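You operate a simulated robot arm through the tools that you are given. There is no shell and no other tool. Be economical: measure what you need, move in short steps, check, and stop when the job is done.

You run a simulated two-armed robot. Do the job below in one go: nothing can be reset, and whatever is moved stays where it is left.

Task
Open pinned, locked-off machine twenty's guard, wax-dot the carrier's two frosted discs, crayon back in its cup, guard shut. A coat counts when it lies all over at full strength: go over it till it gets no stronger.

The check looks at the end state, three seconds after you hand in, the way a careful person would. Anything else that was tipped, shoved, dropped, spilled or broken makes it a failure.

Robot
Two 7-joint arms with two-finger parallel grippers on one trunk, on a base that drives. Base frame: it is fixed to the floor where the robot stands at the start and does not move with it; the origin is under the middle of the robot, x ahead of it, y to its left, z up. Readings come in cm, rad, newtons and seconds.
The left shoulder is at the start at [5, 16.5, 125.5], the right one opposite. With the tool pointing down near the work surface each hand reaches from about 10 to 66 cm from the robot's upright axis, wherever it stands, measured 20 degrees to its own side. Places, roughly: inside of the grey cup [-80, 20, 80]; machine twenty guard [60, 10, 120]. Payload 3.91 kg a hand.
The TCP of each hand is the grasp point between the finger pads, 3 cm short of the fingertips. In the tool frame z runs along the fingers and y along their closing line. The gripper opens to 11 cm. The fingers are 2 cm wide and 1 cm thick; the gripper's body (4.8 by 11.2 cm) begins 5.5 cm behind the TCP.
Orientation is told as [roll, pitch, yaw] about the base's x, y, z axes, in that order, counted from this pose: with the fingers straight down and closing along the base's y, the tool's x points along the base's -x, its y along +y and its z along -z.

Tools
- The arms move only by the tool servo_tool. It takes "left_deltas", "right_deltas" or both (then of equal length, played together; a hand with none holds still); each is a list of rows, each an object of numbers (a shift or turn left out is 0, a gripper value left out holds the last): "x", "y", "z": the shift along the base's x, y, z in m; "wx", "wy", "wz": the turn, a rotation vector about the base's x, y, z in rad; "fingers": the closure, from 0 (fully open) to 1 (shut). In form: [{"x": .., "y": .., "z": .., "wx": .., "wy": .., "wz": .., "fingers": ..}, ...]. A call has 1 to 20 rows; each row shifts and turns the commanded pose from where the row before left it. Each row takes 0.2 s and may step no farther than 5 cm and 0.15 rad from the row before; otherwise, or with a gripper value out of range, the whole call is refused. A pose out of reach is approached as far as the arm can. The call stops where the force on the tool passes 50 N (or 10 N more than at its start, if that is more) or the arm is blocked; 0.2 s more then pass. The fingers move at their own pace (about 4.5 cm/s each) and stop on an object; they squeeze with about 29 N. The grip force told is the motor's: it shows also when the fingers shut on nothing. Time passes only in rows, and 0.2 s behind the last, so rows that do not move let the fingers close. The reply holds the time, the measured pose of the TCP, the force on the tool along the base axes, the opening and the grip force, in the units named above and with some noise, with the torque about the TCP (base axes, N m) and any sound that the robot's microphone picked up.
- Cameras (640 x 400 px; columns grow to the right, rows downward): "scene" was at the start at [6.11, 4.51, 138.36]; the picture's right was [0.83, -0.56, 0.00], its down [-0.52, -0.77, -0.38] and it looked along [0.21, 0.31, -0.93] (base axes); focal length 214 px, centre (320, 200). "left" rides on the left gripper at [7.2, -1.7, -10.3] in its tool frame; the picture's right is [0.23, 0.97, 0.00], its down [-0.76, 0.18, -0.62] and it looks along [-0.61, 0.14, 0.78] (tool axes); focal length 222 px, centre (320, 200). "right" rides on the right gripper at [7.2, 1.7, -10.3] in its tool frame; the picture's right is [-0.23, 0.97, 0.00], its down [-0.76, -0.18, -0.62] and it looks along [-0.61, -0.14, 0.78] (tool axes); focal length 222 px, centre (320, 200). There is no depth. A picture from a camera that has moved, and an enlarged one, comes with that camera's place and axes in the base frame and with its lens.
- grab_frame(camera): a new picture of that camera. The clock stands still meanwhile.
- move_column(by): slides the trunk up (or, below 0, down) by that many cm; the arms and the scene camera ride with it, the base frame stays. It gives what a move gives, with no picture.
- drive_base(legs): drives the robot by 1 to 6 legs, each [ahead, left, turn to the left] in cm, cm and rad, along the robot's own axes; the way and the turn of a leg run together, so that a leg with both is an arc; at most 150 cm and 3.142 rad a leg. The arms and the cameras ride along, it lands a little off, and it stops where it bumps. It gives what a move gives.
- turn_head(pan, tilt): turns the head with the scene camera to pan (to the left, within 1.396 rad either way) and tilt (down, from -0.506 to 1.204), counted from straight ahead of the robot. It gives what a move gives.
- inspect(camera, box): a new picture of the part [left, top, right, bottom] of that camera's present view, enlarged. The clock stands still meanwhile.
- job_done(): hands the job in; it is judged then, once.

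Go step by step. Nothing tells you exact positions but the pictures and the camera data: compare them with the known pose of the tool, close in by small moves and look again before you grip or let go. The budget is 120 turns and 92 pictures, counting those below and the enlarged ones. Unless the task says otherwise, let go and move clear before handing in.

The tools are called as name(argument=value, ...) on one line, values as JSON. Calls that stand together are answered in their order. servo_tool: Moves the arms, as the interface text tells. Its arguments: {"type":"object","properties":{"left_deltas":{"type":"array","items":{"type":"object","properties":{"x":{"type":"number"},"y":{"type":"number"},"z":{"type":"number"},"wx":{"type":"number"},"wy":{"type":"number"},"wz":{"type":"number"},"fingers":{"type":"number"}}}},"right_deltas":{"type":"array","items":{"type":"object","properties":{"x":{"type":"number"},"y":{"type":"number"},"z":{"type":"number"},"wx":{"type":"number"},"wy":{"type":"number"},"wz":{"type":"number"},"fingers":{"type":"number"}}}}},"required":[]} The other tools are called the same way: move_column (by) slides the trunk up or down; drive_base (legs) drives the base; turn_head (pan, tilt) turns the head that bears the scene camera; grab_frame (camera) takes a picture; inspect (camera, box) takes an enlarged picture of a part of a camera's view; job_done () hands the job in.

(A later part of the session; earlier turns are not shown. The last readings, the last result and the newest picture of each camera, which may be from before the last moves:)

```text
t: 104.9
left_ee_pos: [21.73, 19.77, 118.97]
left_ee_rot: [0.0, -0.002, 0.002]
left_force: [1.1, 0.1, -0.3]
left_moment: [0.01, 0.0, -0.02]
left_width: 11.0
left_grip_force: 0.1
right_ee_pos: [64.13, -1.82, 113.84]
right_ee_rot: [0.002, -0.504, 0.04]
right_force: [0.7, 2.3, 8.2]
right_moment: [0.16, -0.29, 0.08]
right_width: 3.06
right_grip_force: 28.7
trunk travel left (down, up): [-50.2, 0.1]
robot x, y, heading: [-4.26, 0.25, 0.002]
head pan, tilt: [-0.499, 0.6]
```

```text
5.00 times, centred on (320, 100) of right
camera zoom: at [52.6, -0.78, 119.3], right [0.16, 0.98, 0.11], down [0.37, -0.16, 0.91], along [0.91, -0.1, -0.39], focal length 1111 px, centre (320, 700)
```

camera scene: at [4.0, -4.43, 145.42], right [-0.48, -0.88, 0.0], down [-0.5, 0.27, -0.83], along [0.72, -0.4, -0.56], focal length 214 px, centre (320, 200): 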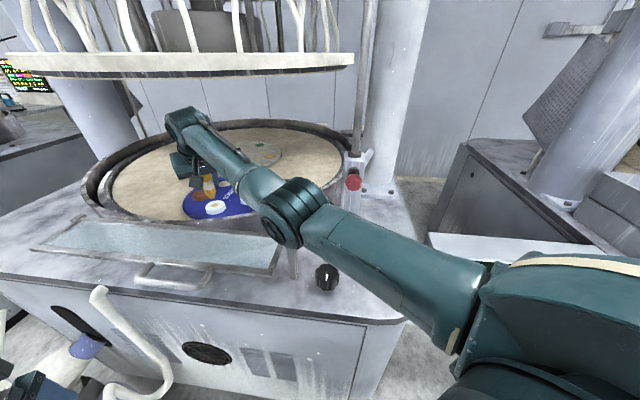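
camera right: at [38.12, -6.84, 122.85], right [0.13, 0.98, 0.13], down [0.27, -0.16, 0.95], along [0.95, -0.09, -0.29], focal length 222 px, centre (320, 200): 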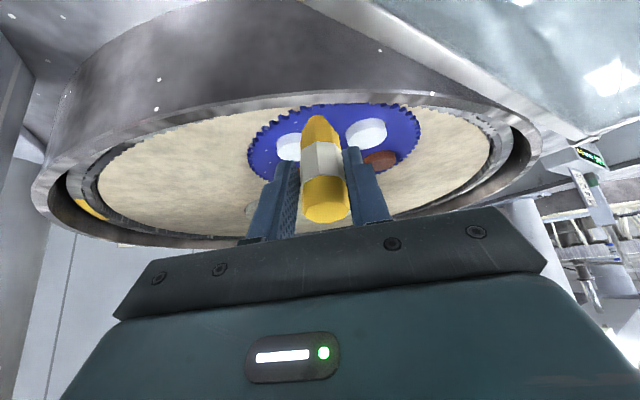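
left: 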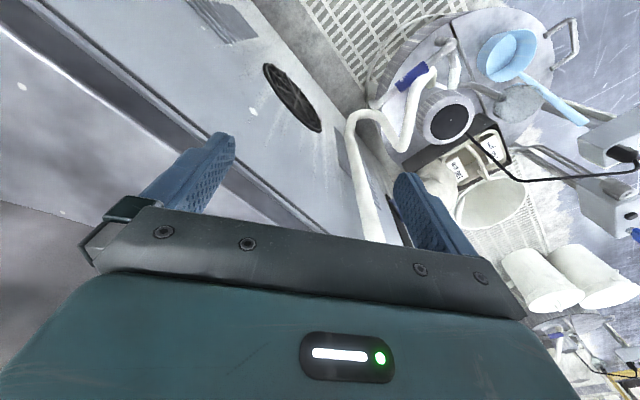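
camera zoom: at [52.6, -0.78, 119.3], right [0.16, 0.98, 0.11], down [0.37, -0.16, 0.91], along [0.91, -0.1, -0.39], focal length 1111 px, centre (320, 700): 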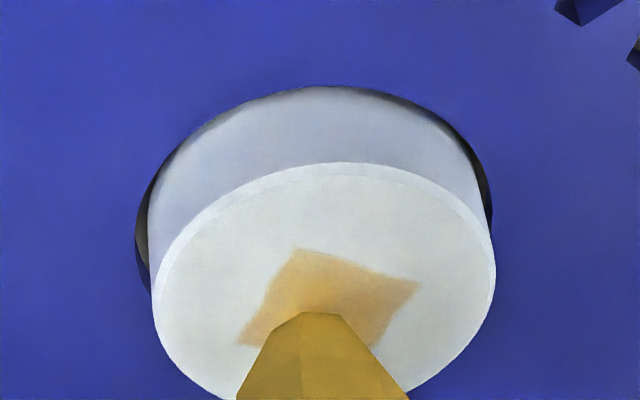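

Contact held throughout. Lift to see the dot.

servo_tool(right_deltas=[{"z": 0.015}, {"z": 0.01}, {}])

inspect(camera="right", box=[270, 60, 370, 130])

```text
t: 105.7
left_ee_pos: [21.74, 19.54, 118.98]
left_ee_rot: [0.0, -0.001, 0.002]
left_force: [-0.7, 0.5, 1.2]
left_moment: [0.0, 0.01, 0.01]
left_width: 11.01
left_grip_force: 0.1
right_ee_pos: [64.13, -1.94, 116.13]
right_ee_rot: [-0.001, -0.501, 0.038]
right_force: [-1.2, 0.1, 1.1]
right_moment: [0.0, 0.02, -0.03]
right_width: 3.11
right_grip_force: 28.8
trunk travel left (down, up): [-50.2, 0.1]
robot x, y, heading: [-4.2, -0.04, -0.001]
head pan, tilt: [-0.499, 0.6]
```

```text
5.71 times, centred on (320, 95) of right
camera zoom: at [52.73, -0.8, 121.67], right [0.16, 0.98, 0.11], down [0.37, -0.16, 0.91], along [0.91, -0.11, -0.39], focal length 1269 px, centre (320, 800)
```

zoom: 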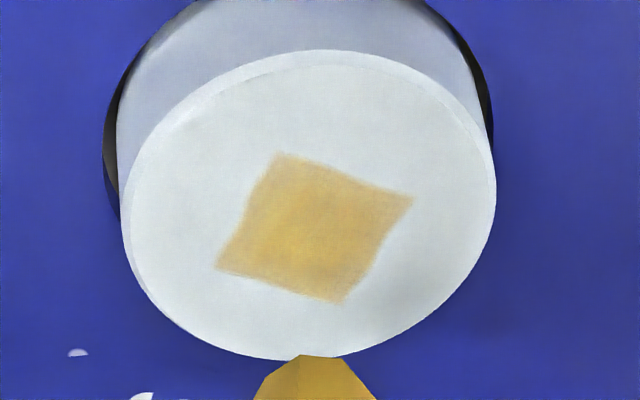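

More even; edges still a bit paler. The dot's a rotated square; I'll raster along its own sides, then go around its border.

servo_tool(right_deltas=[{"x": -0.0153, "y": -0.003}, {"z": -0.0125}, {"z": -0.013}, {"x": 0.0034, "y": 0.0047}, {"x": 0.0034, "y": 0.0047}, {"x": 0.0034, "y": 0.0047}, {"x": 0.0034, "y": 0.0047}, {"x": 0.0031, "y": -0.0022}, {"x": -0.0034, "y": -0.0047}, {"x": -0.0034, "y": -0.0047}, {"x": -0.0034, "y": -0.0047}, {"x": -0.0034, "y": -0.0047}, {"x": 0.0031, "y": -0.0022}, {"x": 0.0034, "y": 0.0047}, {"x": 0.0034, "y": 0.0047}, {"x": 0.0034, "y": 0.0047}, {"x": 0.0034, "y": 0.0047}, {"x": 0.0031, "y": -0.0022}])

servo_tool(right_deltas=[{"x": -0.0034, "y": -0.0047}, {"x": -0.0034, "y": -0.0047}, {"x": -0.0034, "y": -0.0047}, {"x": -0.0034, "y": -0.0047}, {"x": 0.0031, "y": -0.0022}, {"x": 0.0034, "y": 0.0047}, {"x": 0.0034, "y": 0.0047}, {"x": 0.0034, "y": 0.0047}, {"x": 0.0034, "y": 0.0047}, {"x": 0.0031, "y": -0.0022}, {"x": -0.0034, "y": -0.0047}, {"x": -0.0034, "y": -0.0047}, {"x": -0.0034, "y": -0.0047}, {"x": -0.0034, "y": -0.0047}, {"x": 0.0031, "y": -0.0022}, {"x": 0.0034, "y": 0.0047}, {"x": 0.0034, "y": 0.0047}, {"x": 0.0034, "y": 0.0047}, {"x": 0.0034, "y": 0.0047}])

servo_tool(right_deltas=[{"x": -0.0045, "y": 0.0035}, {"x": -0.0045, "y": 0.0035}, {"x": -0.0045, "y": 0.0035}, {"x": -0.0045, "y": 0.0035}, {"x": -0.0034, "y": -0.0047}, {"x": -0.0034, "y": -0.0047}, {"x": -0.0034, "y": -0.0047}, {"x": -0.0034, "y": -0.0047}, {"x": 0.0047, "y": -0.00325}, {"x": 0.0047, "y": -0.00325}, {"x": 0.0047, "y": -0.00325}, {"x": 0.0047, "y": -0.00325}, {"x": 0.003, "y": 0.0044}, {"x": 0.003, "y": 0.0044}, {"x": 0.003, "y": 0.0044}, {"x": 0.003, "y": 0.0044}])

servo_tool(right_deltas=[{"z": 0.015, "x": -0.005}, {"z": 0.01, "x": -0.01}, {}])

inspect(camera="right", box=[270, 60, 370, 130])

```text
t: 109.5
left_ee_pos: [21.7, 19.69, 119.18]
left_ee_rot: [-0.001, -0.003, 0.002]
left_force: [0.0, 0.2, 1.1]
left_moment: [-0.02, -0.01, -0.01]
left_width: 11.0
left_grip_force: 0.2
right_ee_pos: [64.74, -0.88, 113.75]
right_ee_rot: [0.004, -0.505, 0.039]
right_force: [-2.5, 0.9, 8.3]
right_moment: [0.13, -0.06, 0.04]
right_width: 3.08
right_grip_force: 29.3
trunk travel left (down, up): [-50.2, 0.1]
robot x, y, heading: [-4.1, -0.15, -0.001]
head pan, tilt: [-0.499, 0.6]
```

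```text
t: 113.5
left_ee_pos: [21.57, 19.62, 119.14]
left_ee_rot: [0.0, -0.002, 0.003]
left_force: [1.3, 0.2, -0.2]
left_moment: [-0.01, -0.02, 0.0]
left_width: 11.01
left_grip_force: 0.1
right_ee_pos: [65.65, -1.56, 113.75]
right_ee_rot: [0.001, -0.504, 0.04]
right_force: [-0.7, -2.9, 7.2]
right_moment: [-0.13, -0.08, -0.07]
right_width: 3.08
right_grip_force: 29.1
trunk travel left (down, up): [-50.2, 0.1]
robot x, y, heading: [-4.19, -0.1, 0.004]
head pan, tilt: [-0.499, 0.6]
```

```text
t: 116.9
left_ee_pos: [21.68, 19.52, 119.06]
left_ee_rot: [0.001, -0.001, 0.001]
left_force: [-0.9, -0.1, 0.3]
left_moment: [0.03, 0.0, 0.0]
left_width: 10.98
left_grip_force: 0.1
right_ee_pos: [65.73, -1.51, 113.77]
right_ee_rot: [-0.001, -0.502, 0.038]
right_force: [-0.4, -1.3, 5.4]
right_moment: [-0.07, -0.1, -0.01]
right_width: 3.1
right_grip_force: 28.5
trunk travel left (down, up): [-50.2, 0.1]
robot x, y, heading: [-4.34, 0.05, 0.002]
head pan, tilt: [-0.499, 0.6]
```

```text
t: 117.7
left_ee_pos: [21.77, 19.62, 119.07]
left_ee_rot: [0.0, 0.0, 0.002]
left_force: [-0.5, 0.3, 0.3]
left_moment: [0.0, -0.01, -0.03]
left_width: 11.0
left_grip_force: 0.0
right_ee_pos: [64.17, -1.67, 116.1]
right_ee_rot: [0.0, -0.503, 0.04]
right_force: [-0.1, 0.1, -0.7]
right_moment: [0.01, 0.03, 0.0]
right_width: 3.08
right_grip_force: 29.1
trunk travel left (down, up): [-50.2, 0.1]
robot x, y, heading: [-4.2, 0.28, 0.005]
head pan, tilt: [-0.499, 0.6]
```

```text
5.71 times, centred on (320, 95) of right
camera zoom: at [52.77, -0.54, 121.65], right [0.16, 0.98, 0.11], down [0.37, -0.16, 0.91], along [0.91, -0.1, -0.39], focal length 1269 px, centre (320, 800)
```

zoom: 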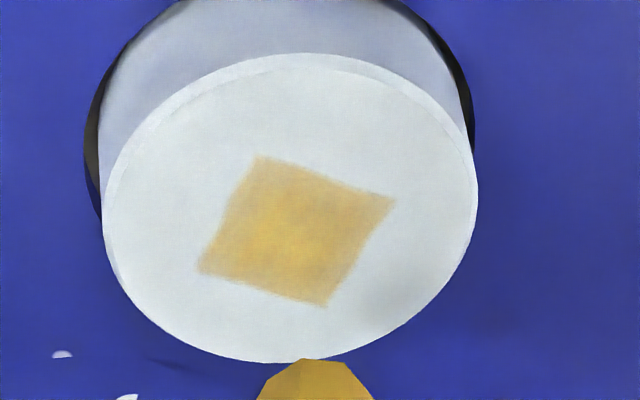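

Nearly even. Another two-way pass along the square's sides at slightly more pressure.

servo_tool(right_deltas=[{"x": -0.0164, "y": -0.0054}, {"z": -0.013}, {"z": -0.0135}, {"x": 0.0034, "y": 0.0047}, {"x": 0.0034, "y": 0.0047}, {"x": 0.0034, "y": 0.0047}, {"x": 0.0034, "y": 0.0047}, {"x": 0.0031, "y": -0.0022}, {"x": -0.0034, "y": -0.0047}, {"x": -0.0034, "y": -0.0047}, {"x": -0.0034, "y": -0.0047}, {"x": -0.0034, "y": -0.0047}, {"x": 0.0031, "y": -0.0022}, {"x": 0.0034, "y": 0.0047}, {"x": 0.0034, "y": 0.0047}, {"x": 0.0034, "y": 0.0047}, {"x": 0.0034, "y": 0.0047}, {"x": 0.0031, "y": -0.0022}])

servo_tool(right_deltas=[{"x": -0.0034, "y": -0.0047}, {"x": -0.0034, "y": -0.0047}, {"x": -0.0034, "y": -0.0047}, {"x": -0.0034, "y": -0.0047}, {"x": 0.0031, "y": -0.0022}, {"x": 0.0034, "y": 0.0047}, {"x": 0.0034, "y": 0.0047}, {"x": 0.0034, "y": 0.0047}, {"x": 0.0034, "y": 0.0047}, {"x": 0.0031, "y": -0.0022}, {"x": -0.0034, "y": -0.0047}, {"x": -0.0034, "y": -0.0047}, {"x": -0.0034, "y": -0.0047}, {"x": -0.0034, "y": -0.0047}, {"x": 0.0031, "y": -0.0022}, {"x": 0.0034, "y": 0.0047}, {"x": 0.0034, "y": 0.0047}, {"x": 0.0034, "y": 0.0047}, {"x": 0.0034, "y": 0.0047}])

servo_tool(right_deltas=[{"x": -0.0047, "y": 0.0033}, {"x": -0.0047, "y": 0.0033}, {"x": -0.0047, "y": 0.0033}, {"x": -0.0047, "y": 0.0033}, {"x": -0.0023, "y": -0.0031}, {"x": 0.0047, "y": -0.0033}, {"x": 0.0047, "y": -0.0033}, {"x": 0.0047, "y": -0.0033}, {"x": 0.0047, "y": -0.0033}, {"x": -0.0023, "y": -0.0031}, {"x": -0.0047, "y": 0.0033}, {"x": -0.0047, "y": 0.0033}, {"x": -0.0047, "y": 0.0033}, {"x": -0.0047, "y": 0.0033}, {"x": -0.0023, "y": -0.0031}, {"x": 0.0047, "y": -0.0033}, {"x": 0.0047, "y": -0.0033}, {"x": 0.0047, "y": -0.0033}, {"x": 0.0047, "y": -0.0033}, {"x": -0.0023, "y": -0.0031}])

servo_tool(right_deltas=[{"x": -0.0047, "y": 0.0033}, {"x": -0.0047, "y": 0.0033}, {"x": -0.0047, "y": 0.0033}, {"x": -0.0047, "y": 0.0033}, {"x": -0.0023, "y": -0.0031}, {"x": 0.0047, "y": -0.0033}, {"x": 0.0047, "y": -0.0033}, {"x": 0.0047, "y": -0.0033}, {"x": 0.0047, "y": -0.0033}, {"x": -0.0023, "y": -0.0031}, {"x": -0.0047, "y": 0.0033}, {"x": -0.0047, "y": 0.0033}, {"x": -0.0047, "y": 0.0033}, {"x": -0.0047, "y": 0.0033}])

servo_tool(right_deltas=[{"z": 0.015}, {"z": 0.01, "x": 0.0145, "y": 0.003}, {}])

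inspect(camera="right", box=[270, 60, 370, 130])

```text
t: 121.5
left_ee_pos: [21.6, 19.63, 119.1]
left_ee_rot: [-0.001, -0.002, 0.001]
left_force: [-0.4, 0.4, -0.2]
left_moment: [0.02, 0.0, 0.0]
left_width: 11.02
left_grip_force: 0.1
right_ee_pos: [64.76, -0.79, 113.66]
right_ee_rot: [0.005, -0.502, 0.04]
right_force: [-2.2, 1.3, 8.7]
right_moment: [0.11, -0.04, 0.09]
right_width: 3.07
right_grip_force: 28.7
trunk travel left (down, up): [-50.2, 0.1]
robot x, y, heading: [-4.39, -0.0, -0.001]
head pan, tilt: [-0.499, 0.6]
```

```text
t: 125.5
left_ee_pos: [21.69, 19.56, 119.05]
left_ee_rot: [-0.001, -0.001, 0.001]
left_force: [-0.8, -0.1, -1.0]
left_moment: [0.02, 0.04, 0.03]
left_width: 10.99
left_grip_force: 0.0
right_ee_pos: [65.6, -1.56, 113.59]
right_ee_rot: [0.0, -0.504, 0.038]
right_force: [-0.9, -2.3, 5.8]
right_moment: [-0.13, -0.1, -0.04]
right_width: 3.08
right_grip_force: 29.4
trunk travel left (down, up): [-50.2, 0.1]
robot x, y, heading: [-4.09, 0.1, 0.004]
head pan, tilt: [-0.499, 0.6]
```

```text
t: 129.7
left_ee_pos: [21.8, 19.63, 119.05]
left_ee_rot: [0.0, -0.002, 0.0]
left_force: [-0.5, 0.9, 1.0]
left_moment: [-0.05, 0.05, 0.0]
left_width: 11.02
left_grip_force: 0.0
right_ee_pos: [64.78, -2.87, 113.56]
right_ee_rot: [0.001, -0.506, 0.039]
right_force: [0.4, 1.6, 6.3]
right_moment: [0.14, -0.23, 0.04]
right_width: 3.07
right_grip_force: 29.5
trunk travel left (down, up): [-50.2, 0.1]
robot x, y, heading: [-4.29, 0.32, -0.002]
head pan, tilt: [-0.499, 0.6]
```

```text
t: 132.7
left_ee_pos: [21.86, 19.52, 119.13]
left_ee_rot: [0.0, -0.003, 0.003]
left_force: [0.2, 0.7, 0.3]
left_moment: [-0.02, 0.06, 0.03]
left_width: 11.02
left_grip_force: 0.1
right_ee_pos: [62.42, -2.14, 113.61]
right_ee_rot: [0.001, -0.505, 0.038]
right_force: [1.2, -0.9, 7.0]
right_moment: [-0.07, -0.29, -0.03]
right_width: 3.08
right_grip_force: 29.2
trunk travel left (down, up): [-50.2, 0.1]
robot x, y, heading: [-4.68, 0.25, 0.001]
head pan, tilt: [-0.499, 0.6]
```

```text
t: 133.5
left_ee_pos: [21.9, 19.57, 119.01]
left_ee_rot: [-0.002, 0.0, 0.002]
left_force: [0.6, -0.7, 0.5]
left_moment: [0.01, 0.01, 0.0]
left_width: 11.0
left_grip_force: 0.0
right_ee_pos: [63.94, -1.83, 116.07]
right_ee_rot: [0.002, -0.503, 0.038]
right_force: [0.7, 0.0, -0.2]
right_moment: [-0.01, 0.01, -0.03]
right_width: 3.09
right_grip_force: 28.1
trunk travel left (down, up): [-50.2, 0.1]
robot x, y, heading: [-4.04, -0.31, 0.0]
head pan, tilt: [-0.499, 0.6]
```

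```text
5.71 times, centred on (320, 95) of right
camera zoom: at [52.46, -0.68, 121.45], right [0.16, 0.98, 0.11], down [0.37, -0.16, 0.91], along [0.91, -0.1, -0.39], focal length 1269 px, centre (320, 800)
```

zoom: 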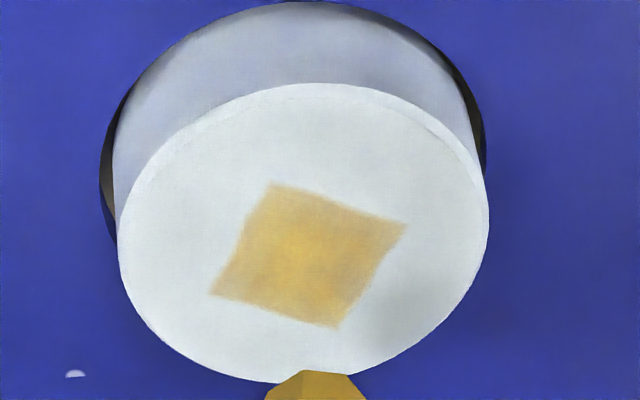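

inspect(camera="right", box=[298, 84, 340, 122])

```text
10.53 times, centred on (319, 103) of right
camera zoom: at [52.46, -0.68, 121.45], right [0.16, 0.98, 0.11], down [0.37, -0.16, 0.91], along [0.91, -0.1, -0.39], focal length 2338 px, centre (330, 1221)
```

zoom: 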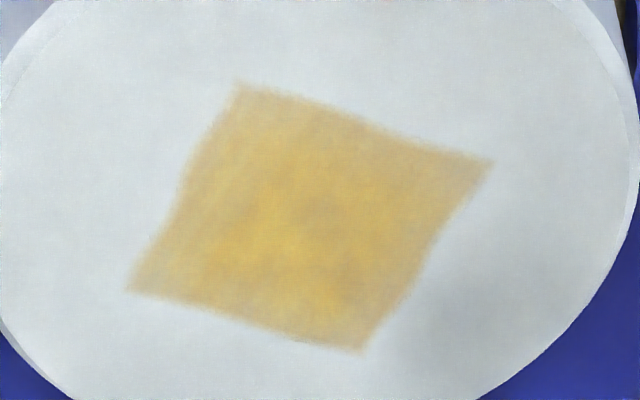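

Gold in the centre and far side, still tan at the near and left corners. One more raster shifted 0.5 cm nearer and 0.2 left.

servo_tool(right_deltas=[{"x": -0.019, "y": -0.001}, {"z": -0.013}, {"z": -0.0135}, {"x": 0.0034, "y": 0.0047}, {"x": 0.0034, "y": 0.0047}, {"x": 0.0034, "y": 0.0047}, {"x": 0.0034, "y": 0.0047}, {"x": 0.0031, "y": -0.0022}, {"x": -0.0034, "y": -0.0047}, {"x": -0.0034, "y": -0.0047}, {"x": -0.0034, "y": -0.0047}, {"x": -0.0034, "y": -0.0047}, {"x": 0.0031, "y": -0.0022}, {"x": 0.0034, "y": 0.0047}, {"x": 0.0034, "y": 0.0047}, {"x": 0.0034, "y": 0.0047}, {"x": 0.0034, "y": 0.0047}, {"x": 0.0031, "y": -0.0022}])

servo_tool(right_deltas=[{"x": -0.0034, "y": -0.0047}, {"x": -0.0034, "y": -0.0047}, {"x": -0.0034, "y": -0.0047}, {"x": -0.0034, "y": -0.0047}, {"x": 0.0031, "y": -0.0022}, {"x": 0.0034, "y": 0.0047}, {"x": 0.0034, "y": 0.0047}, {"x": 0.0034, "y": 0.0047}, {"x": 0.0034, "y": 0.0047}, {"x": 0.0031, "y": -0.0022}, {"x": -0.0034, "y": -0.0047}, {"x": -0.0034, "y": -0.0047}, {"x": -0.0034, "y": -0.0047}, {"x": -0.0034, "y": -0.0047}, {"x": 0.0031, "y": -0.0022}, {"x": 0.0034, "y": 0.0047}, {"x": 0.0034, "y": 0.0047}, {"x": 0.0034, "y": 0.0047}, {"x": 0.0034, "y": 0.0047}])

servo_tool(right_deltas=[{"x": -0.0047, "y": 0.0033}, {"x": -0.0047, "y": 0.0033}, {"x": -0.0047, "y": 0.0033}, {"x": -0.0047, "y": 0.0033}, {"x": -0.0034, "y": -0.0047}, {"x": -0.0034, "y": -0.0047}, {"x": -0.0034, "y": -0.0047}, {"x": -0.0034, "y": -0.0047}, {"x": 0.0015, "y": -0.001}, {"x": 0.0034, "y": 0.0047}, {"x": 0.0034, "y": 0.0047}, {"x": 0.0034, "y": 0.0047}, {"x": 0.0034, "y": 0.0047}, {"x": 0.0015, "y": -0.001}, {"x": -0.0034, "y": -0.0047}, {"x": -0.0034, "y": -0.0047}, {"x": -0.0034, "y": -0.0047}, {"x": -0.0034, "y": -0.0047}])

servo_tool(right_deltas=[{"z": 0.015}, {"z": 0.01, "x": 0.0145, "y": 0.003}, {}])

inspect(camera="right", box=[290, 76, 345, 122])

```text
t: 137.3
left_ee_pos: [21.7, 19.68, 119.17]
left_ee_rot: [0.0, 0.0, 0.002]
left_force: [0.2, -0.4, 0.0]
left_moment: [-0.01, -0.01, 0.02]
left_width: 10.98
left_grip_force: 0.1
right_ee_pos: [64.1, -0.48, 113.63]
right_ee_rot: [0.002, -0.504, 0.04]
right_force: [-3.7, 1.0, 9.9]
right_moment: [0.14, -0.04, 0.06]
right_width: 3.07
right_grip_force: 28.7
trunk travel left (down, up): [-50.2, 0.1]
robot x, y, heading: [-4.46, 0.15, 0.0]
head pan, tilt: [-0.499, 0.6]
```

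```text
t: 141.3
left_ee_pos: [21.72, 19.52, 119.09]
left_ee_rot: [-0.001, -0.003, 0.0]
left_force: [-0.4, -0.3, -0.7]
left_moment: [-0.03, 0.03, -0.01]
left_width: 10.99
left_grip_force: 0.0
right_ee_pos: [65.11, -1.41, 113.58]
right_ee_rot: [0.001, -0.505, 0.038]
right_force: [-1.2, -2.5, 9.3]
right_moment: [-0.15, -0.12, -0.06]
right_width: 3.1
right_grip_force: 28.9
trunk travel left (down, up): [-50.2, 0.1]
robot x, y, heading: [-3.99, 0.27, -0.0]
head pan, tilt: [-0.499, 0.6]
```

```text
t: 145.1
left_ee_pos: [21.72, 19.61, 119.0]
left_ee_rot: [0.001, -0.003, 0.002]
left_force: [0.4, 0.7, 0.2]
left_moment: [0.0, -0.01, 0.0]
left_width: 10.99
left_grip_force: 0.1
right_ee_pos: [62.3, -2.13, 113.49]
right_ee_rot: [0.001, -0.503, 0.039]
right_force: [1.5, 2.4, 8.3]
right_moment: [0.09, -0.28, 0.01]
right_width: 3.09
right_grip_force: 29.0
trunk travel left (down, up): [-50.2, 0.1]
robot x, y, heading: [-4.06, -0.15, 0.0]
head pan, tilt: [-0.499, 0.6]
```

```text
t: 145.9
left_ee_pos: [21.9, 19.53, 119.08]
left_ee_rot: [-0.001, 0.001, 0.001]
left_force: [0.5, 0.2, 0.0]
left_moment: [-0.02, 0.0, 0.01]
left_width: 10.98
left_grip_force: 0.0
right_ee_pos: [63.75, -1.82, 115.85]
right_ee_rot: [0.003, -0.503, 0.038]
right_force: [0.0, 0.1, -0.8]
right_moment: [-0.01, 0.03, 0.01]
right_width: 3.09
right_grip_force: 28.7
trunk travel left (down, up): [-50.2, 0.1]
robot x, y, heading: [-4.26, -0.06, 0.002]
head pan, tilt: [-0.499, 0.6]
```

```text
8.70 times, centred on (318, 99) of right
camera zoom: at [52.38, -0.76, 121.37], right [0.16, 0.98, 0.11], down [0.37, -0.16, 0.91], along [0.91, -0.11, -0.39], focal length 1932 px, centre (342, 1078)
```

zoom: 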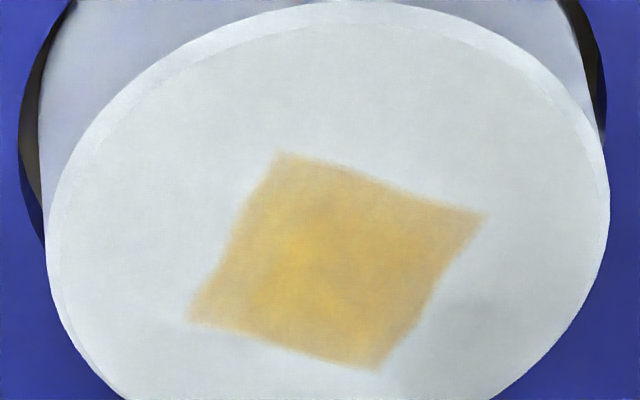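

Improving. Test more pressure (~15–18 N) along the two paler sides.

servo_tool(right_deltas=[{"x": -0.003, "y": 0.0177}, {"z": -0.014}, {"z": -0.0135}, {"x": 0.0047, "y": -0.0033}, {"x": 0.0047, "y": -0.0033}, {"x": 0.0047, "y": -0.0033}, {"x": 0.0047, "y": -0.0033}, {"x": -0.0023, "y": -0.0031}, {"x": -0.0047, "y": 0.0033}, {"x": -0.0047, "y": 0.0033}, {"x": -0.0047, "y": 0.0033}, {"x": -0.0047, "y": 0.0033}, {"x": 0.001, "y": 0.0015}, {"x": 0.0047, "y": -0.0033}, {"x": 0.0047, "y": -0.0033}, {"x": 0.0047, "y": -0.0033}, {"x": 0.0047, "y": -0.0033}])

servo_tool(right_deltas=[{"x": -0.0047, "y": 0.0033}, {"x": -0.0047, "y": 0.0033}, {"x": -0.0047, "y": 0.0033}, {"x": -0.0047, "y": 0.0033}, {"x": 0.0013, "y": 0.0016}, {"x": -0.0034, "y": -0.0047}, {"x": -0.0034, "y": -0.0047}, {"x": -0.0034, "y": -0.0047}, {"x": -0.0034, "y": -0.0047}, {"x": 0.002, "y": -0.0012}, {"x": 0.0034, "y": 0.0047}, {"x": 0.0034, "y": 0.0047}, {"x": 0.0034, "y": 0.0047}, {"x": 0.0034, "y": 0.0047}, {"x": 0.001, "y": -0.0008}, {"x": -0.0034, "y": -0.0047}, {"x": -0.0034, "y": -0.0047}, {"x": -0.0034, "y": -0.0047}, {"x": -0.0034, "y": -0.0047}])

servo_tool(right_deltas=[{"z": 0.015}, {"z": 0.01, "x": 0.0145, "y": 0.003}, {}])

inspect(camera="right", box=[290, 76, 345, 122])

```text
t: 149.5
left_ee_pos: [21.66, 19.61, 119.08]
left_ee_rot: [-0.001, -0.003, 0.002]
left_force: [0.5, 0.1, 0.3]
left_moment: [0.0, 0.01, 0.02]
left_width: 11.01
left_grip_force: 0.1
right_ee_pos: [65.23, -1.57, 113.28]
right_ee_rot: [0.0, -0.504, 0.04]
right_force: [-0.7, 2.9, 8.5]
right_moment: [0.13, -0.13, 0.07]
right_width: 3.09
right_grip_force: 29.0
trunk travel left (down, up): [-50.2, 0.1]
robot x, y, heading: [-4.08, -0.02, -0.001]
head pan, tilt: [-0.499, 0.6]
```

```text
t: 153.5
left_ee_pos: [21.71, 19.63, 119.21]
left_ee_rot: [-0.001, -0.003, 0.002]
left_force: [0.6, 0.4, -0.1]
left_moment: [0.01, -0.01, -0.02]
left_width: 10.99
left_grip_force: 0.0
right_ee_pos: [62.33, -2.2, 113.14]
right_ee_rot: [0.001, -0.503, 0.041]
right_force: [0.3, 1.9, 7.7]
right_moment: [0.13, -0.28, 0.05]
right_width: 3.09
right_grip_force: 28.9
trunk travel left (down, up): [-50.2, 0.1]
robot x, y, heading: [-4.57, -0.12, -0.002]
head pan, tilt: [-0.499, 0.6]
```

```text
t: 154.3
left_ee_pos: [21.78, 19.6, 119.03]
left_ee_rot: [0.0, 0.0, 0.002]
left_force: [-0.1, -0.5, 0.2]
left_moment: [0.02, -0.02, 0.02]
left_width: 10.98
left_grip_force: 0.1
right_ee_pos: [63.97, -1.95, 115.62]
right_ee_rot: [0.003, -0.504, 0.039]
right_force: [0.8, 0.5, 0.4]
right_moment: [0.0, 0.05, 0.0]
right_width: 3.11
right_grip_force: 29.3
trunk travel left (down, up): [-50.2, 0.1]
robot x, y, heading: [-4.75, -0.0, 0.002]
head pan, tilt: [-0.499, 0.6]
```

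```text
8.70 times, centred on (318, 99) of right
camera zoom: at [52.43, -0.77, 121.19], right [0.16, 0.98, 0.11], down [0.37, -0.16, 0.91], along [0.91, -0.11, -0.39], focal length 1932 px, centre (342, 1078)
```

zoom: 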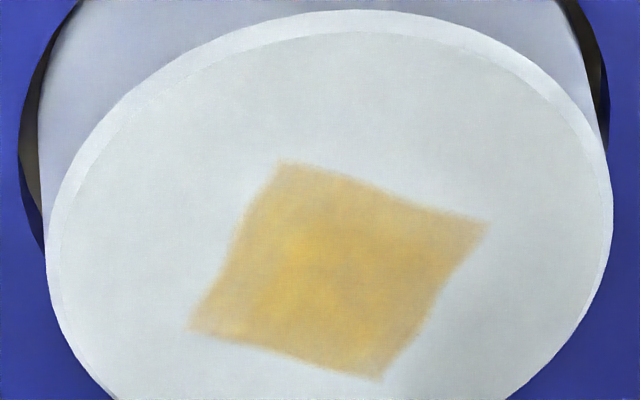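

The left dot now looks even gold. Next, the right disc: lift, move 10.4 cm right, and check elbow and alignment.

servo_tool(right_deltas=[{"z": 0.01, "y": -0.02}, {"y": -0.04}, {"y": -0.044, "x": 0.003}, {}])

grab_frame(camera="scene")

inspect(camera="right", box=[260, 50, 400, 140])

```text
t: 155.3
left_ee_pos: [21.86, 19.7, 119.1]
left_ee_rot: [-0.004, 0.0, 0.001]
left_force: [0.9, -0.1, -1.0]
left_moment: [0.01, -0.01, 0.02]
left_width: 10.99
left_grip_force: 0.0
right_ee_pos: [64.11, -12.1, 116.64]
right_ee_rot: [-0.001, -0.502, 0.042]
right_force: [0.0, -0.1, -1.4]
right_moment: [0.02, 0.0, -0.01]
right_width: 3.08
right_grip_force: 28.7
trunk travel left (down, up): [-50.2, 0.1]
robot x, y, heading: [-4.34, 0.3, -0.001]
head pan, tilt: [-0.499, 0.6]
```

```text
25 pictures are left
camera scene: at [6.42, -4.37, 145.42], right [-0.48, -0.88, 0.0], down [-0.5, 0.27, -0.83], along [0.72, -0.4, -0.56], focal length 214 px, centre (320, 200)
```

scene: 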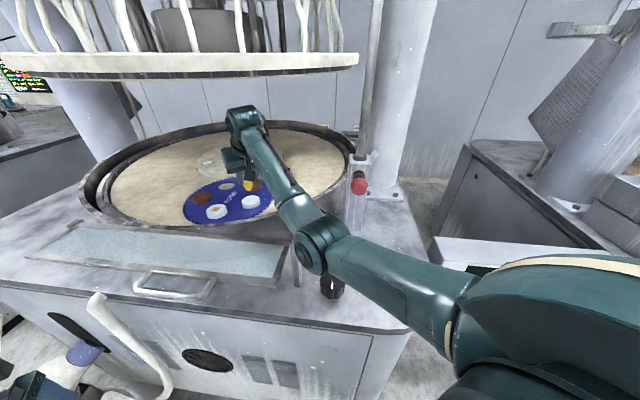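

```text
4.44 times, centred on (330, 95) of right
camera zoom: at [52.59, -11.01, 122.14], right [0.16, 0.98, 0.11], down [0.37, -0.16, 0.91], along [0.91, -0.1, -0.39], focal length 987 px, centre (276, 667)
```

zoom: 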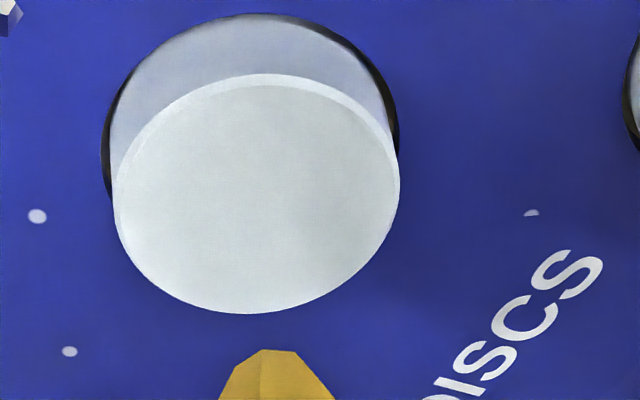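

Good alignment, but the elbow is above the knob; back up 1.5 cm to keep it high, then re-align and descend.

drive_base(legs=[[-1.5, 0, 0]])

servo_tool(right_deltas=[{"x": 0.013, "y": -0.002}, {"z": -0.015}, {"z": -0.012}, {}])

inspect(camera="right", box=[260, 50, 400, 140])

```text
t: 156.1
left_ee_pos: [20.25, 19.59, 119.08]
left_ee_rot: [0.0, 0.0, 0.001]
left_force: [-0.1, 0.3, 0.4]
left_moment: [0.0, -0.03, 0.0]
left_width: 10.99
left_grip_force: 0.0
right_ee_pos: [62.46, -12.24, 116.67]
right_ee_rot: [-0.001, -0.502, 0.041]
right_force: [0.2, 0.4, -0.3]
right_moment: [0.02, 0.01, 0.02]
right_width: 3.09
right_grip_force: 28.9
trunk travel left (down, up): [-50.2, 0.1]
robot x, y, heading: [-5.86, 0.04, -0.003]
head pan, tilt: [-0.499, 0.6]
```

```text
t: 157.1
left_ee_pos: [20.36, 19.6, 119.09]
left_ee_rot: [0.001, 0.0, 0.003]
left_force: [0.9, -0.7, -0.1]
left_moment: [0.0, 0.01, -0.01]
left_width: 10.99
left_grip_force: 0.1
right_ee_pos: [63.94, -12.35, 113.98]
right_ee_rot: [-0.001, -0.503, 0.039]
right_force: [-0.4, 0.6, -0.1]
right_moment: [0.01, 0.0, -0.01]
right_width: 3.1
right_grip_force: 28.6
trunk travel left (down, up): [-50.2, 0.1]
robot x, y, heading: [-5.82, -0.07, 0.005]
head pan, tilt: [-0.499, 0.6]
```

```text
4.44 times, centred on (330, 95) of right
camera zoom: at [52.51, -11.19, 119.51], right [0.16, 0.98, 0.11], down [0.37, -0.16, 0.91], along [0.91, -0.1, -0.39], focal length 987 px, centre (276, 667)
```

zoom: 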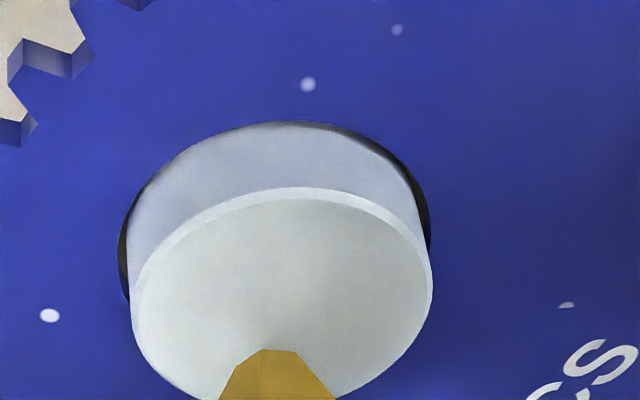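

servo_tool(right_deltas=[{"y": 0.0025, "z": -0.006}, {}])

servo_tool(right_deltas=[{"z": -0.002}, {}])

servo_tool(right_deltas=[{"z": -0.002}, {}])

servo_tool(right_deltas=[{"z": -0.002}, {}])

```text
t: 157.7
left_ee_pos: [20.35, 19.62, 119.14]
left_ee_rot: [0.0, 0.0, 0.002]
left_force: [-0.2, -0.4, -0.5]
left_moment: [0.0, -0.03, 0.02]
left_width: 11.01
left_grip_force: 0.0
right_ee_pos: [63.93, -12.2, 113.35]
right_ee_rot: [0.0, -0.502, 0.04]
right_force: [0.3, -0.3, -0.7]
right_moment: [0.01, 0.02, 0.0]
right_width: 3.1
right_grip_force: 29.5
trunk travel left (down, up): [-50.2, 0.1]
robot x, y, heading: [-5.57, 0.14, -0.005]
head pan, tilt: [-0.499, 0.6]
```

```text
t: 158.3
left_ee_pos: [20.33, 19.6, 119.06]
left_ee_rot: [-0.001, 0.0, 0.002]
left_force: [0.2, 0.3, 0.4]
left_moment: [0.0, 0.01, 0.01]
left_width: 11.01
left_grip_force: 0.1
right_ee_pos: [63.97, -12.0, 113.15]
right_ee_rot: [0.003, -0.504, 0.041]
right_force: [-0.1, 0.0, -1.1]
right_moment: [-0.01, 0.04, 0.0]
right_width: 3.08
right_grip_force: 29.3
trunk travel left (down, up): [-50.2, 0.1]
robot x, y, heading: [-6.1, -0.14, 0.0]
head pan, tilt: [-0.499, 0.6]
```

```text
t: 158.9
left_ee_pos: [20.21, 19.66, 119.12]
left_ee_rot: [-0.001, -0.002, 0.002]
left_force: [-0.1, 0.4, 0.2]
left_moment: [-0.03, 0.04, 0.02]
left_width: 11.03
left_grip_force: 0.1
right_ee_pos: [63.92, -12.21, 113.22]
right_ee_rot: [-0.001, -0.508, 0.041]
right_force: [1.2, 0.2, 4.5]
right_moment: [-0.02, -0.18, 0.03]
right_width: 3.09
right_grip_force: 29.0
trunk travel left (down, up): [-50.2, 0.1]
robot x, y, heading: [-5.7, -0.16, -0.0]
head pan, tilt: [-0.499, 0.6]
```

```text
t: 159.5
left_ee_pos: [20.15, 19.67, 119.09]
left_ee_rot: [-0.001, -0.002, 0.003]
left_force: [-0.2, -0.9, 0.0]
left_moment: [0.01, 0.0, -0.02]
left_width: 11.01
left_grip_force: 0.2
right_ee_pos: [63.79, -11.98, 113.19]
right_ee_rot: [0.001, -0.511, 0.04]
right_force: [-0.9, 0.8, 14.7]
right_moment: [0.07, -0.5, 0.04]
right_width: 3.06
right_grip_force: 28.6
trunk travel left (down, up): [-50.2, 0.1]
robot x, y, heading: [-5.82, 0.51, 0.006]
head pan, tilt: [-0.499, 0.6]
```

Contact at 14 N. First raster on the right disc.

servo_tool(right_deltas=[{"x": -0.008, "z": 0.0005}, {"x": -0.008}, {"y": 0.006}, {"y": -0.006}, {"y": -0.006}, {"x": 0.004, "y": -0.005}, {"y": 0.0073}, {"y": 0.0073}, {"y": 0.0073}, {"x": 0.004, "y": 0.004}, {"y": -0.0075}, {"y": -0.0075}, {"y": -0.0075}, {"y": -0.0075}, {"x": 0.004, "y": -0.002}, {"y": 0.0085}, {"y": 0.0085}, {"y": 0.0085}, {"y": 0.0085}, {"x": 0.004}])

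servo_tool(right_deltas=[{"y": -0.0085}, {"y": -0.0085}, {"y": -0.0085}, {"y": -0.0085}, {"x": 0.004}, {"y": 0.0085}, {"y": 0.0085}, {"y": 0.0085}, {"y": 0.0085}, {"x": 0.004, "y": -0.002}, {"y": -0.0075}, {"y": -0.0075}, {"y": -0.0075}, {"y": -0.0075}, {"x": 0.004, "y": 0.004}, {"y": 0.0073}, {"y": 0.0073}, {"y": 0.0073}, {"x": 0.004, "y": -0.005}, {"y": -0.006}])

servo_tool(right_deltas=[{"z": 0.015, "x": -0.006}, {"z": 0.01, "x": -0.01}, {}])

inspect(camera="right", box=[270, 60, 370, 130])

```text
t: 163.7
left_ee_pos: [20.29, 19.65, 119.06]
left_ee_rot: [0.0, 0.0, 0.003]
left_force: [-0.4, 0.0, -0.1]
left_moment: [0.0, 0.01, -0.02]
left_width: 11.02
left_grip_force: 0.1
right_ee_pos: [63.82, -10.45, 112.77]
right_ee_rot: [0.002, -0.502, 0.04]
right_force: [-0.4, 0.7, 0.3]
right_moment: [0.02, 0.01, -0.02]
right_width: 0.02
right_grip_force: 29.4
trunk travel left (down, up): [-50.2, 0.1]
robot x, y, heading: [-6.06, -0.02, 0.002]
head pan, tilt: [-0.499, 0.6]
```

```text
t: 167.9
left_ee_pos: [20.34, 19.56, 119.0]
left_ee_rot: [0.001, 0.0, 0.001]
left_force: [-0.7, -0.2, 0.3]
left_moment: [0.01, -0.02, -0.02]
left_width: 11.02
left_grip_force: 0.1
right_ee_pos: [65.55, -12.18, 112.92]
right_ee_rot: [0.001, -0.503, 0.039]
right_force: [-0.4, 0.3, 0.0]
right_moment: [0.02, -0.01, 0.04]
right_width: 0.02
right_grip_force: 29.0
trunk travel left (down, up): [-50.2, 0.1]
robot x, y, heading: [-5.72, 0.07, 0.002]
head pan, tilt: [-0.499, 0.6]
```

```text
t: 168.7
left_ee_pos: [20.23, 19.63, 118.98]
left_ee_rot: [-0.001, 0.001, 0.003]
left_force: [-0.4, 0.1, -0.7]
left_moment: [0.02, -0.03, -0.01]
left_width: 11.0
left_grip_force: 0.0
right_ee_pos: [64.02, -12.06, 115.4]
right_ee_rot: [0.0, -0.504, 0.041]
right_force: [-0.1, -1.0, 0.0]
right_moment: [0.0, 0.0, -0.03]
right_width: 0.0
right_grip_force: 29.2
trunk travel left (down, up): [-50.2, 0.1]
robot x, y, heading: [-5.88, 0.11, -0.003]
head pan, tilt: [-0.499, 0.6]
```

```text
5.71 times, centred on (320, 95) of right
camera zoom: at [52.46, -10.97, 120.87], right [0.16, 0.98, 0.11], down [0.37, -0.16, 0.91], along [0.91, -0.1, -0.39], focal length 1269 px, centre (320, 800)
```

zoom: 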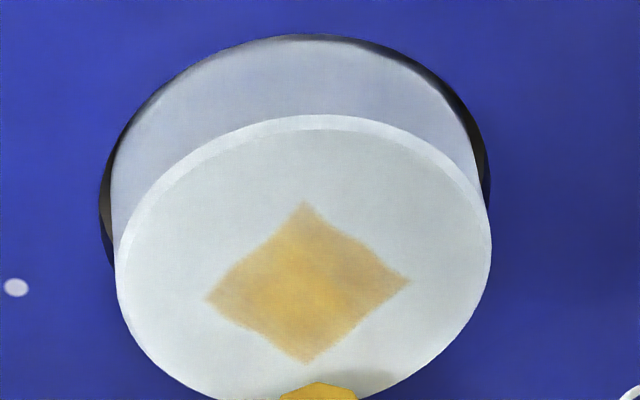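

The grip reads empty: the crayon slipped from the fingers. Look where it lies.

grab_frame(camera="right")

turn_head(pan=-0.25, tilt=0.6)

inspect(camera="scene", box=[220, 140, 380, 250])

```text
21 pictures are left
camera right: at [52.46, -10.97, 120.87], right [0.16, 0.98, 0.11], down [0.37, -0.16, 0.91], along [0.91, -0.1, -0.39], focal length 222 px, centre (320, 200)
```

right: 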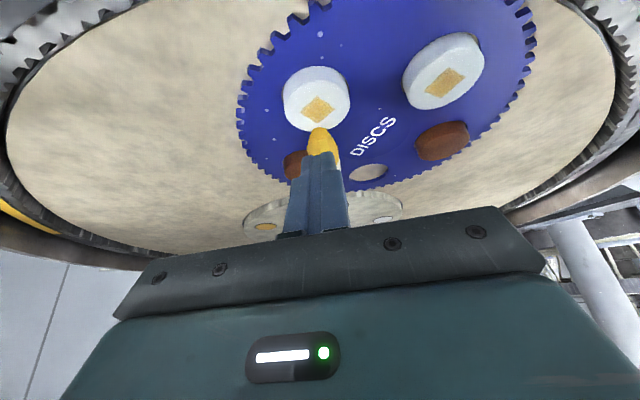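

```text
t: 169.4
left_ee_pos: [20.33, 19.65, 119.02]
left_ee_rot: [-0.001, 0.0, 0.002]
left_force: [-0.4, 0.1, -0.2]
left_moment: [-0.04, 0.01, 0.0]
left_width: 11.01
left_grip_force: 0.1
right_ee_pos: [63.98, -12.09, 115.3]
right_ee_rot: [0.003, -0.501, 0.038]
right_force: [-0.2, 0.1, 1.0]
right_moment: [0.01, 0.0, -0.01]
right_width: 0.01
right_grip_force: 28.6
trunk travel left (down, up): [-50.2, 0.1]
robot x, y, heading: [-5.64, -0.1, -0.002]
head pan, tilt: [-0.25, 0.6]
```

```text
3.64 times, centred on (300, 195) of scene
camera zoom: at [5.75, -2.39, 145.42], right [-0.25, -0.97, 0.0], down [-0.55, 0.14, -0.83], along [0.8, -0.2, -0.56], focal length 780 px, centre (393, 218)
```

zoom: 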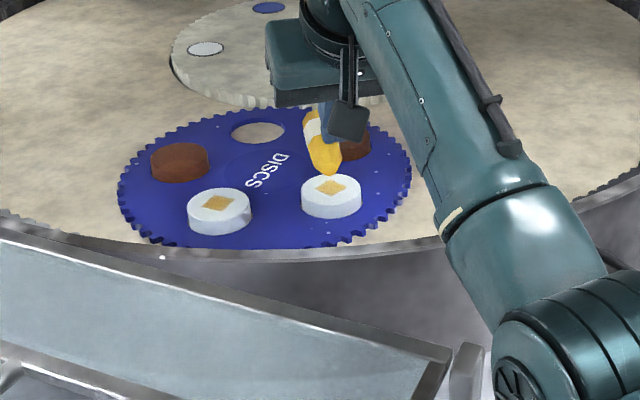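

The crayon seems to lie on the carrier behind the right disc. Move the hand up and back for a clear view.

servo_tool(right_deltas=[{"z": 0.03}, {"z": 0.01, "x": -0.03, "fingers": 0}, {"x": -0.04}, {"x": -0.04}, {"x": -0.03}, {}])

inspect(camera="right", box=[220, 60, 460, 210])

inspect(camera="scene", box=[240, 150, 340, 220])

```text
t: 170.8
left_ee_pos: [20.39, 19.73, 119.1]
left_ee_rot: [-0.003, 0.0, 0.003]
left_force: [1.8, 0.0, 0.1]
left_moment: [-0.02, -0.02, 0.0]
left_width: 11.01
left_grip_force: 0.1
right_ee_pos: [50.98, -12.45, 118.64]
right_ee_rot: [-0.005, -0.509, 0.034]
right_force: [0.6, 1.1, 0.3]
right_moment: [0.0, -0.02, 0.0]
right_width: 10.45
right_grip_force: 0.0
right hand out of reach, approached as far as the arm can: row 5
trunk travel left (down, up): [-50.2, 0.1]
robot x, y, heading: [-5.72, -0.04, -0.005]
head pan, tilt: [-0.25, 0.6]
```

```text
2.67 times, centred on (340, 135) of right
camera zoom: at [39.57, -11.15, 124.05], right [0.17, 0.98, 0.11], down [0.37, -0.16, 0.92], along [0.92, -0.11, -0.39], focal length 592 px, centre (267, 373)
```

zoom: 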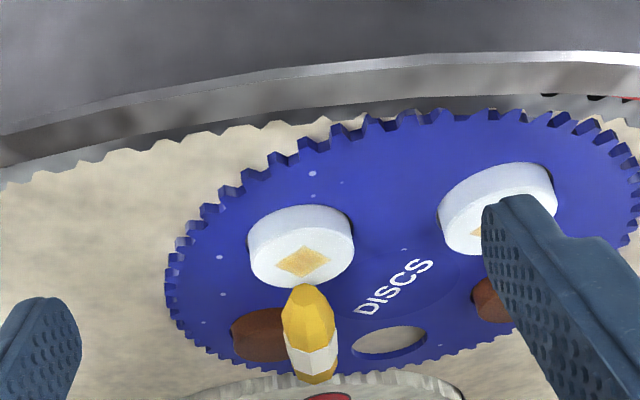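

```text
5.71 times, centred on (290, 185) of scene
camera zoom: at [5.73, -2.31, 145.42], right [-0.25, -0.97, 0.0], down [-0.55, 0.14, -0.83], along [0.8, -0.2, -0.56], focal length 1226 px, centre (491, 286)
```

zoom: 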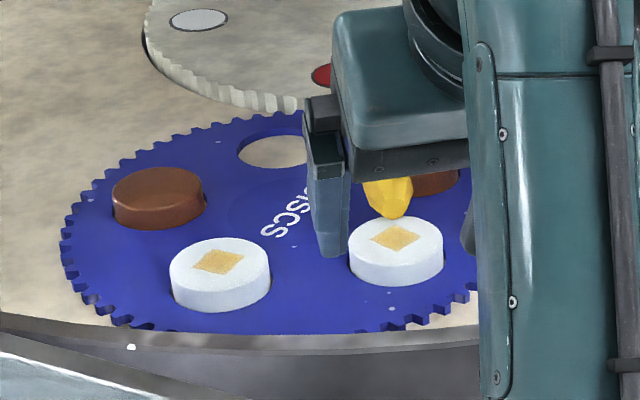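

The crayon lies horizontally across the discs, axis z≈107.5, from tip [68, -11.9] to back [78, -12.6]. Plan: grip it with the hand upright near x≈72, then pitch the hand forward so the tip points down. First set the hand upright and stretched, low.

servo_tool(right_deltas=[{"x": 0.02, "z": -0.015, "wy": 0.1, "fingers": 0}, {"x": 0.02, "z": -0.015, "wy": 0.1}, {"x": 0.015, "z": -0.015, "wy": 0.1}, {"x": 0.015, "z": -0.006, "wy": 0.1}, {"x": 0.008, "wy": 0.1}, {}])

grab_frame(camera="scene")

```text
t: 172.2
left_ee_pos: [20.4, 19.69, 119.08]
left_ee_rot: [0.0, 0.0, 0.002]
left_force: [0.4, -0.3, 0.3]
left_moment: [-0.01, 0.0, -0.01]
left_width: 11.01
left_grip_force: 0.0
right_ee_pos: [58.82, -12.03, 113.47]
right_ee_rot: [0.02, -0.003, 0.033]
right_force: [0.8, 0.0, 0.0]
right_moment: [-0.03, 0.01, 0.01]
right_width: 10.99
right_grip_force: 0.0
trunk travel left (down, up): [-50.2, 0.1]
robot x, y, heading: [-5.49, 0.27, 0.0]
head pan, tilt: [-0.25, 0.6]
```

```text
17 pictures are left
camera scene: at [5.75, -2.38, 145.42], right [-0.25, -0.97, 0.0], down [-0.55, 0.14, -0.83], along [0.8, -0.2, -0.56], focal length 214 px, centre (320, 200)
```

scene: 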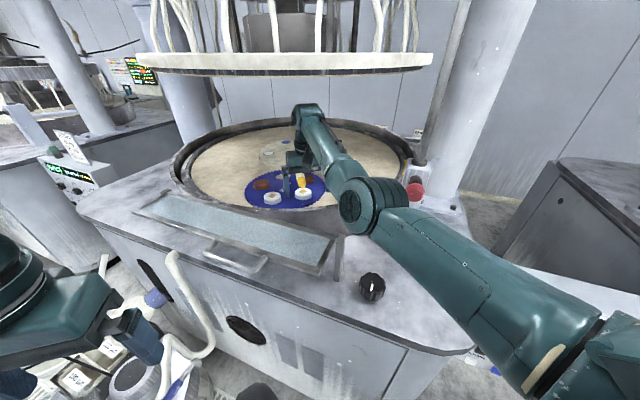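

Stretched with a high elbow. Drive 11 cm ahead so the fingers straddle the crayon from above (tips at z≈110).

drive_base(legs=[[11, 0, 0]])

grab_frame(camera="right")

```text
t: 173.6
left_ee_pos: [30.49, 19.67, 119.08]
left_ee_rot: [-0.001, -0.001, -0.008]
left_force: [0.1, 0.7, -0.1]
left_moment: [-0.02, 0.01, 0.02]
left_width: 11.0
left_grip_force: 0.0
right_ee_pos: [68.67, -12.26, 113.55]
right_ee_rot: [0.02, -0.005, 0.027]
right_force: [-1.1, -0.2, 0.8]
right_moment: [-0.01, -0.05, -0.03]
right_width: 10.99
right_grip_force: 0.0
trunk travel left (down, up): [-50.2, 0.1]
robot x, y, heading: [4.59, 0.5, -0.001]
head pan, tilt: [-0.25, 0.6]
stopped in leg 1: the robot was blocked; the commanded pose is now the measured one
```

```text
16 pictures are left
camera right: at [61.31, -11.06, 123.77], right [0.2, 0.98, 0.02], down [0.76, -0.17, 0.62], along [0.61, -0.11, -0.78], focal length 222 px, centre (320, 200)
```

right: 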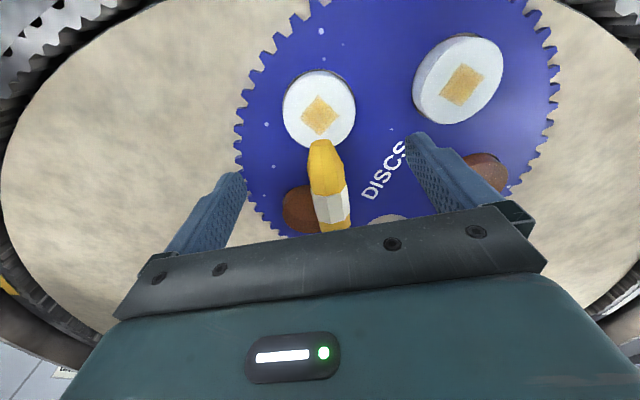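

The base touched the machine and stopped; the crayon is right under the fingers. Tilt slightly, go to x≈72.5, descend to TCP 109.9 and close.

servo_tool(right_deltas=[{"x": 0.02, "wy": -0.075}, {"x": 0.018, "wy": -0.075, "y": -0.001}, {"z": -0.018}, {"z": -0.0185}, {}])

grab_frame(camera="right")

```text
t: 174.8
left_ee_pos: [30.65, 19.66, 119.08]
left_ee_rot: [-0.001, 0.0, -0.008]
left_force: [-0.1, 0.5, -0.2]
left_moment: [-0.01, -0.01, -0.03]
left_width: 11.0
left_grip_force: 0.1
right_ee_pos: [72.32, -12.26, 109.74]
right_ee_rot: [0.016, -0.151, 0.025]
right_force: [-0.2, -0.2, 0.1]
right_moment: [0.02, -0.03, 0.03]
right_width: 11.02
right_grip_force: 0.1
right hand out of reach, approached as far as the arm can: row 2
trunk travel left (down, up): [-50.2, 0.1]
robot x, y, heading: [4.44, 0.53, -0.007]
head pan, tilt: [-0.25, 0.6]
```

```text
15 pictures are left
camera right: at [63.53, -11.11, 118.89], right [0.2, 0.98, 0.05], down [0.66, -0.17, 0.73], along [0.72, -0.11, -0.68], focal length 222 px, centre (320, 200)
```

right: 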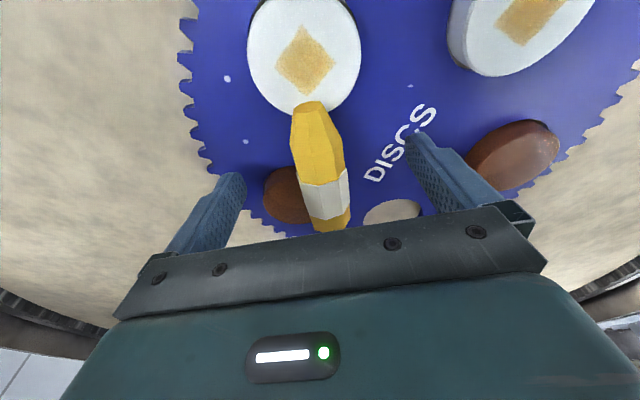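

The crayon lies between the fingers. Close.

servo_tool(right_deltas=[{"fingers": 1}, {"fingers": 1}, {"fingers": 1}, {"fingers": 1}, {"fingers": 1}, {"fingers": 1}])

grab_frame(camera="right")

```text
t: 176.2
left_ee_pos: [30.61, 19.69, 119.1]
left_ee_rot: [-0.002, 0.001, -0.006]
left_force: [-0.4, -0.9, -0.7]
left_moment: [0.0, 0.01, 0.01]
left_width: 10.98
left_grip_force: 0.0
right_ee_pos: [72.3, -12.43, 109.74]
right_ee_rot: [0.015, -0.151, 0.025]
right_force: [0.4, 0.0, 0.9]
right_moment: [-0.04, 0.01, 0.02]
right_width: 3.13
right_grip_force: 29.3
trunk travel left (down, up): [-50.2, 0.1]
robot x, y, heading: [4.16, 0.73, -0.003]
head pan, tilt: [-0.25, 0.6]
```

```text
14 pictures are left
camera right: at [63.53, -11.12, 118.91], right [0.2, 0.98, 0.05], down [0.66, -0.17, 0.73], along [0.72, -0.11, -0.68], focal length 222 px, centre (320, 200)
```

right: 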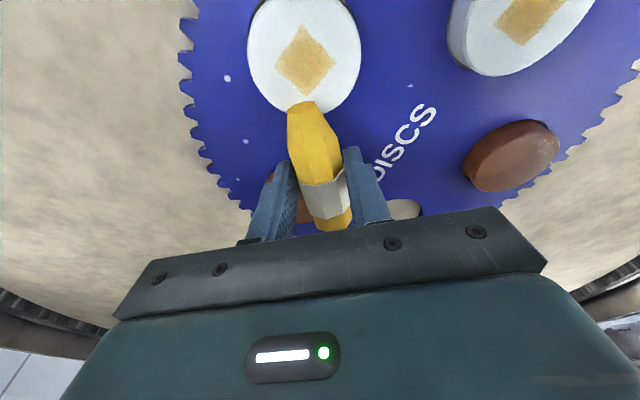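

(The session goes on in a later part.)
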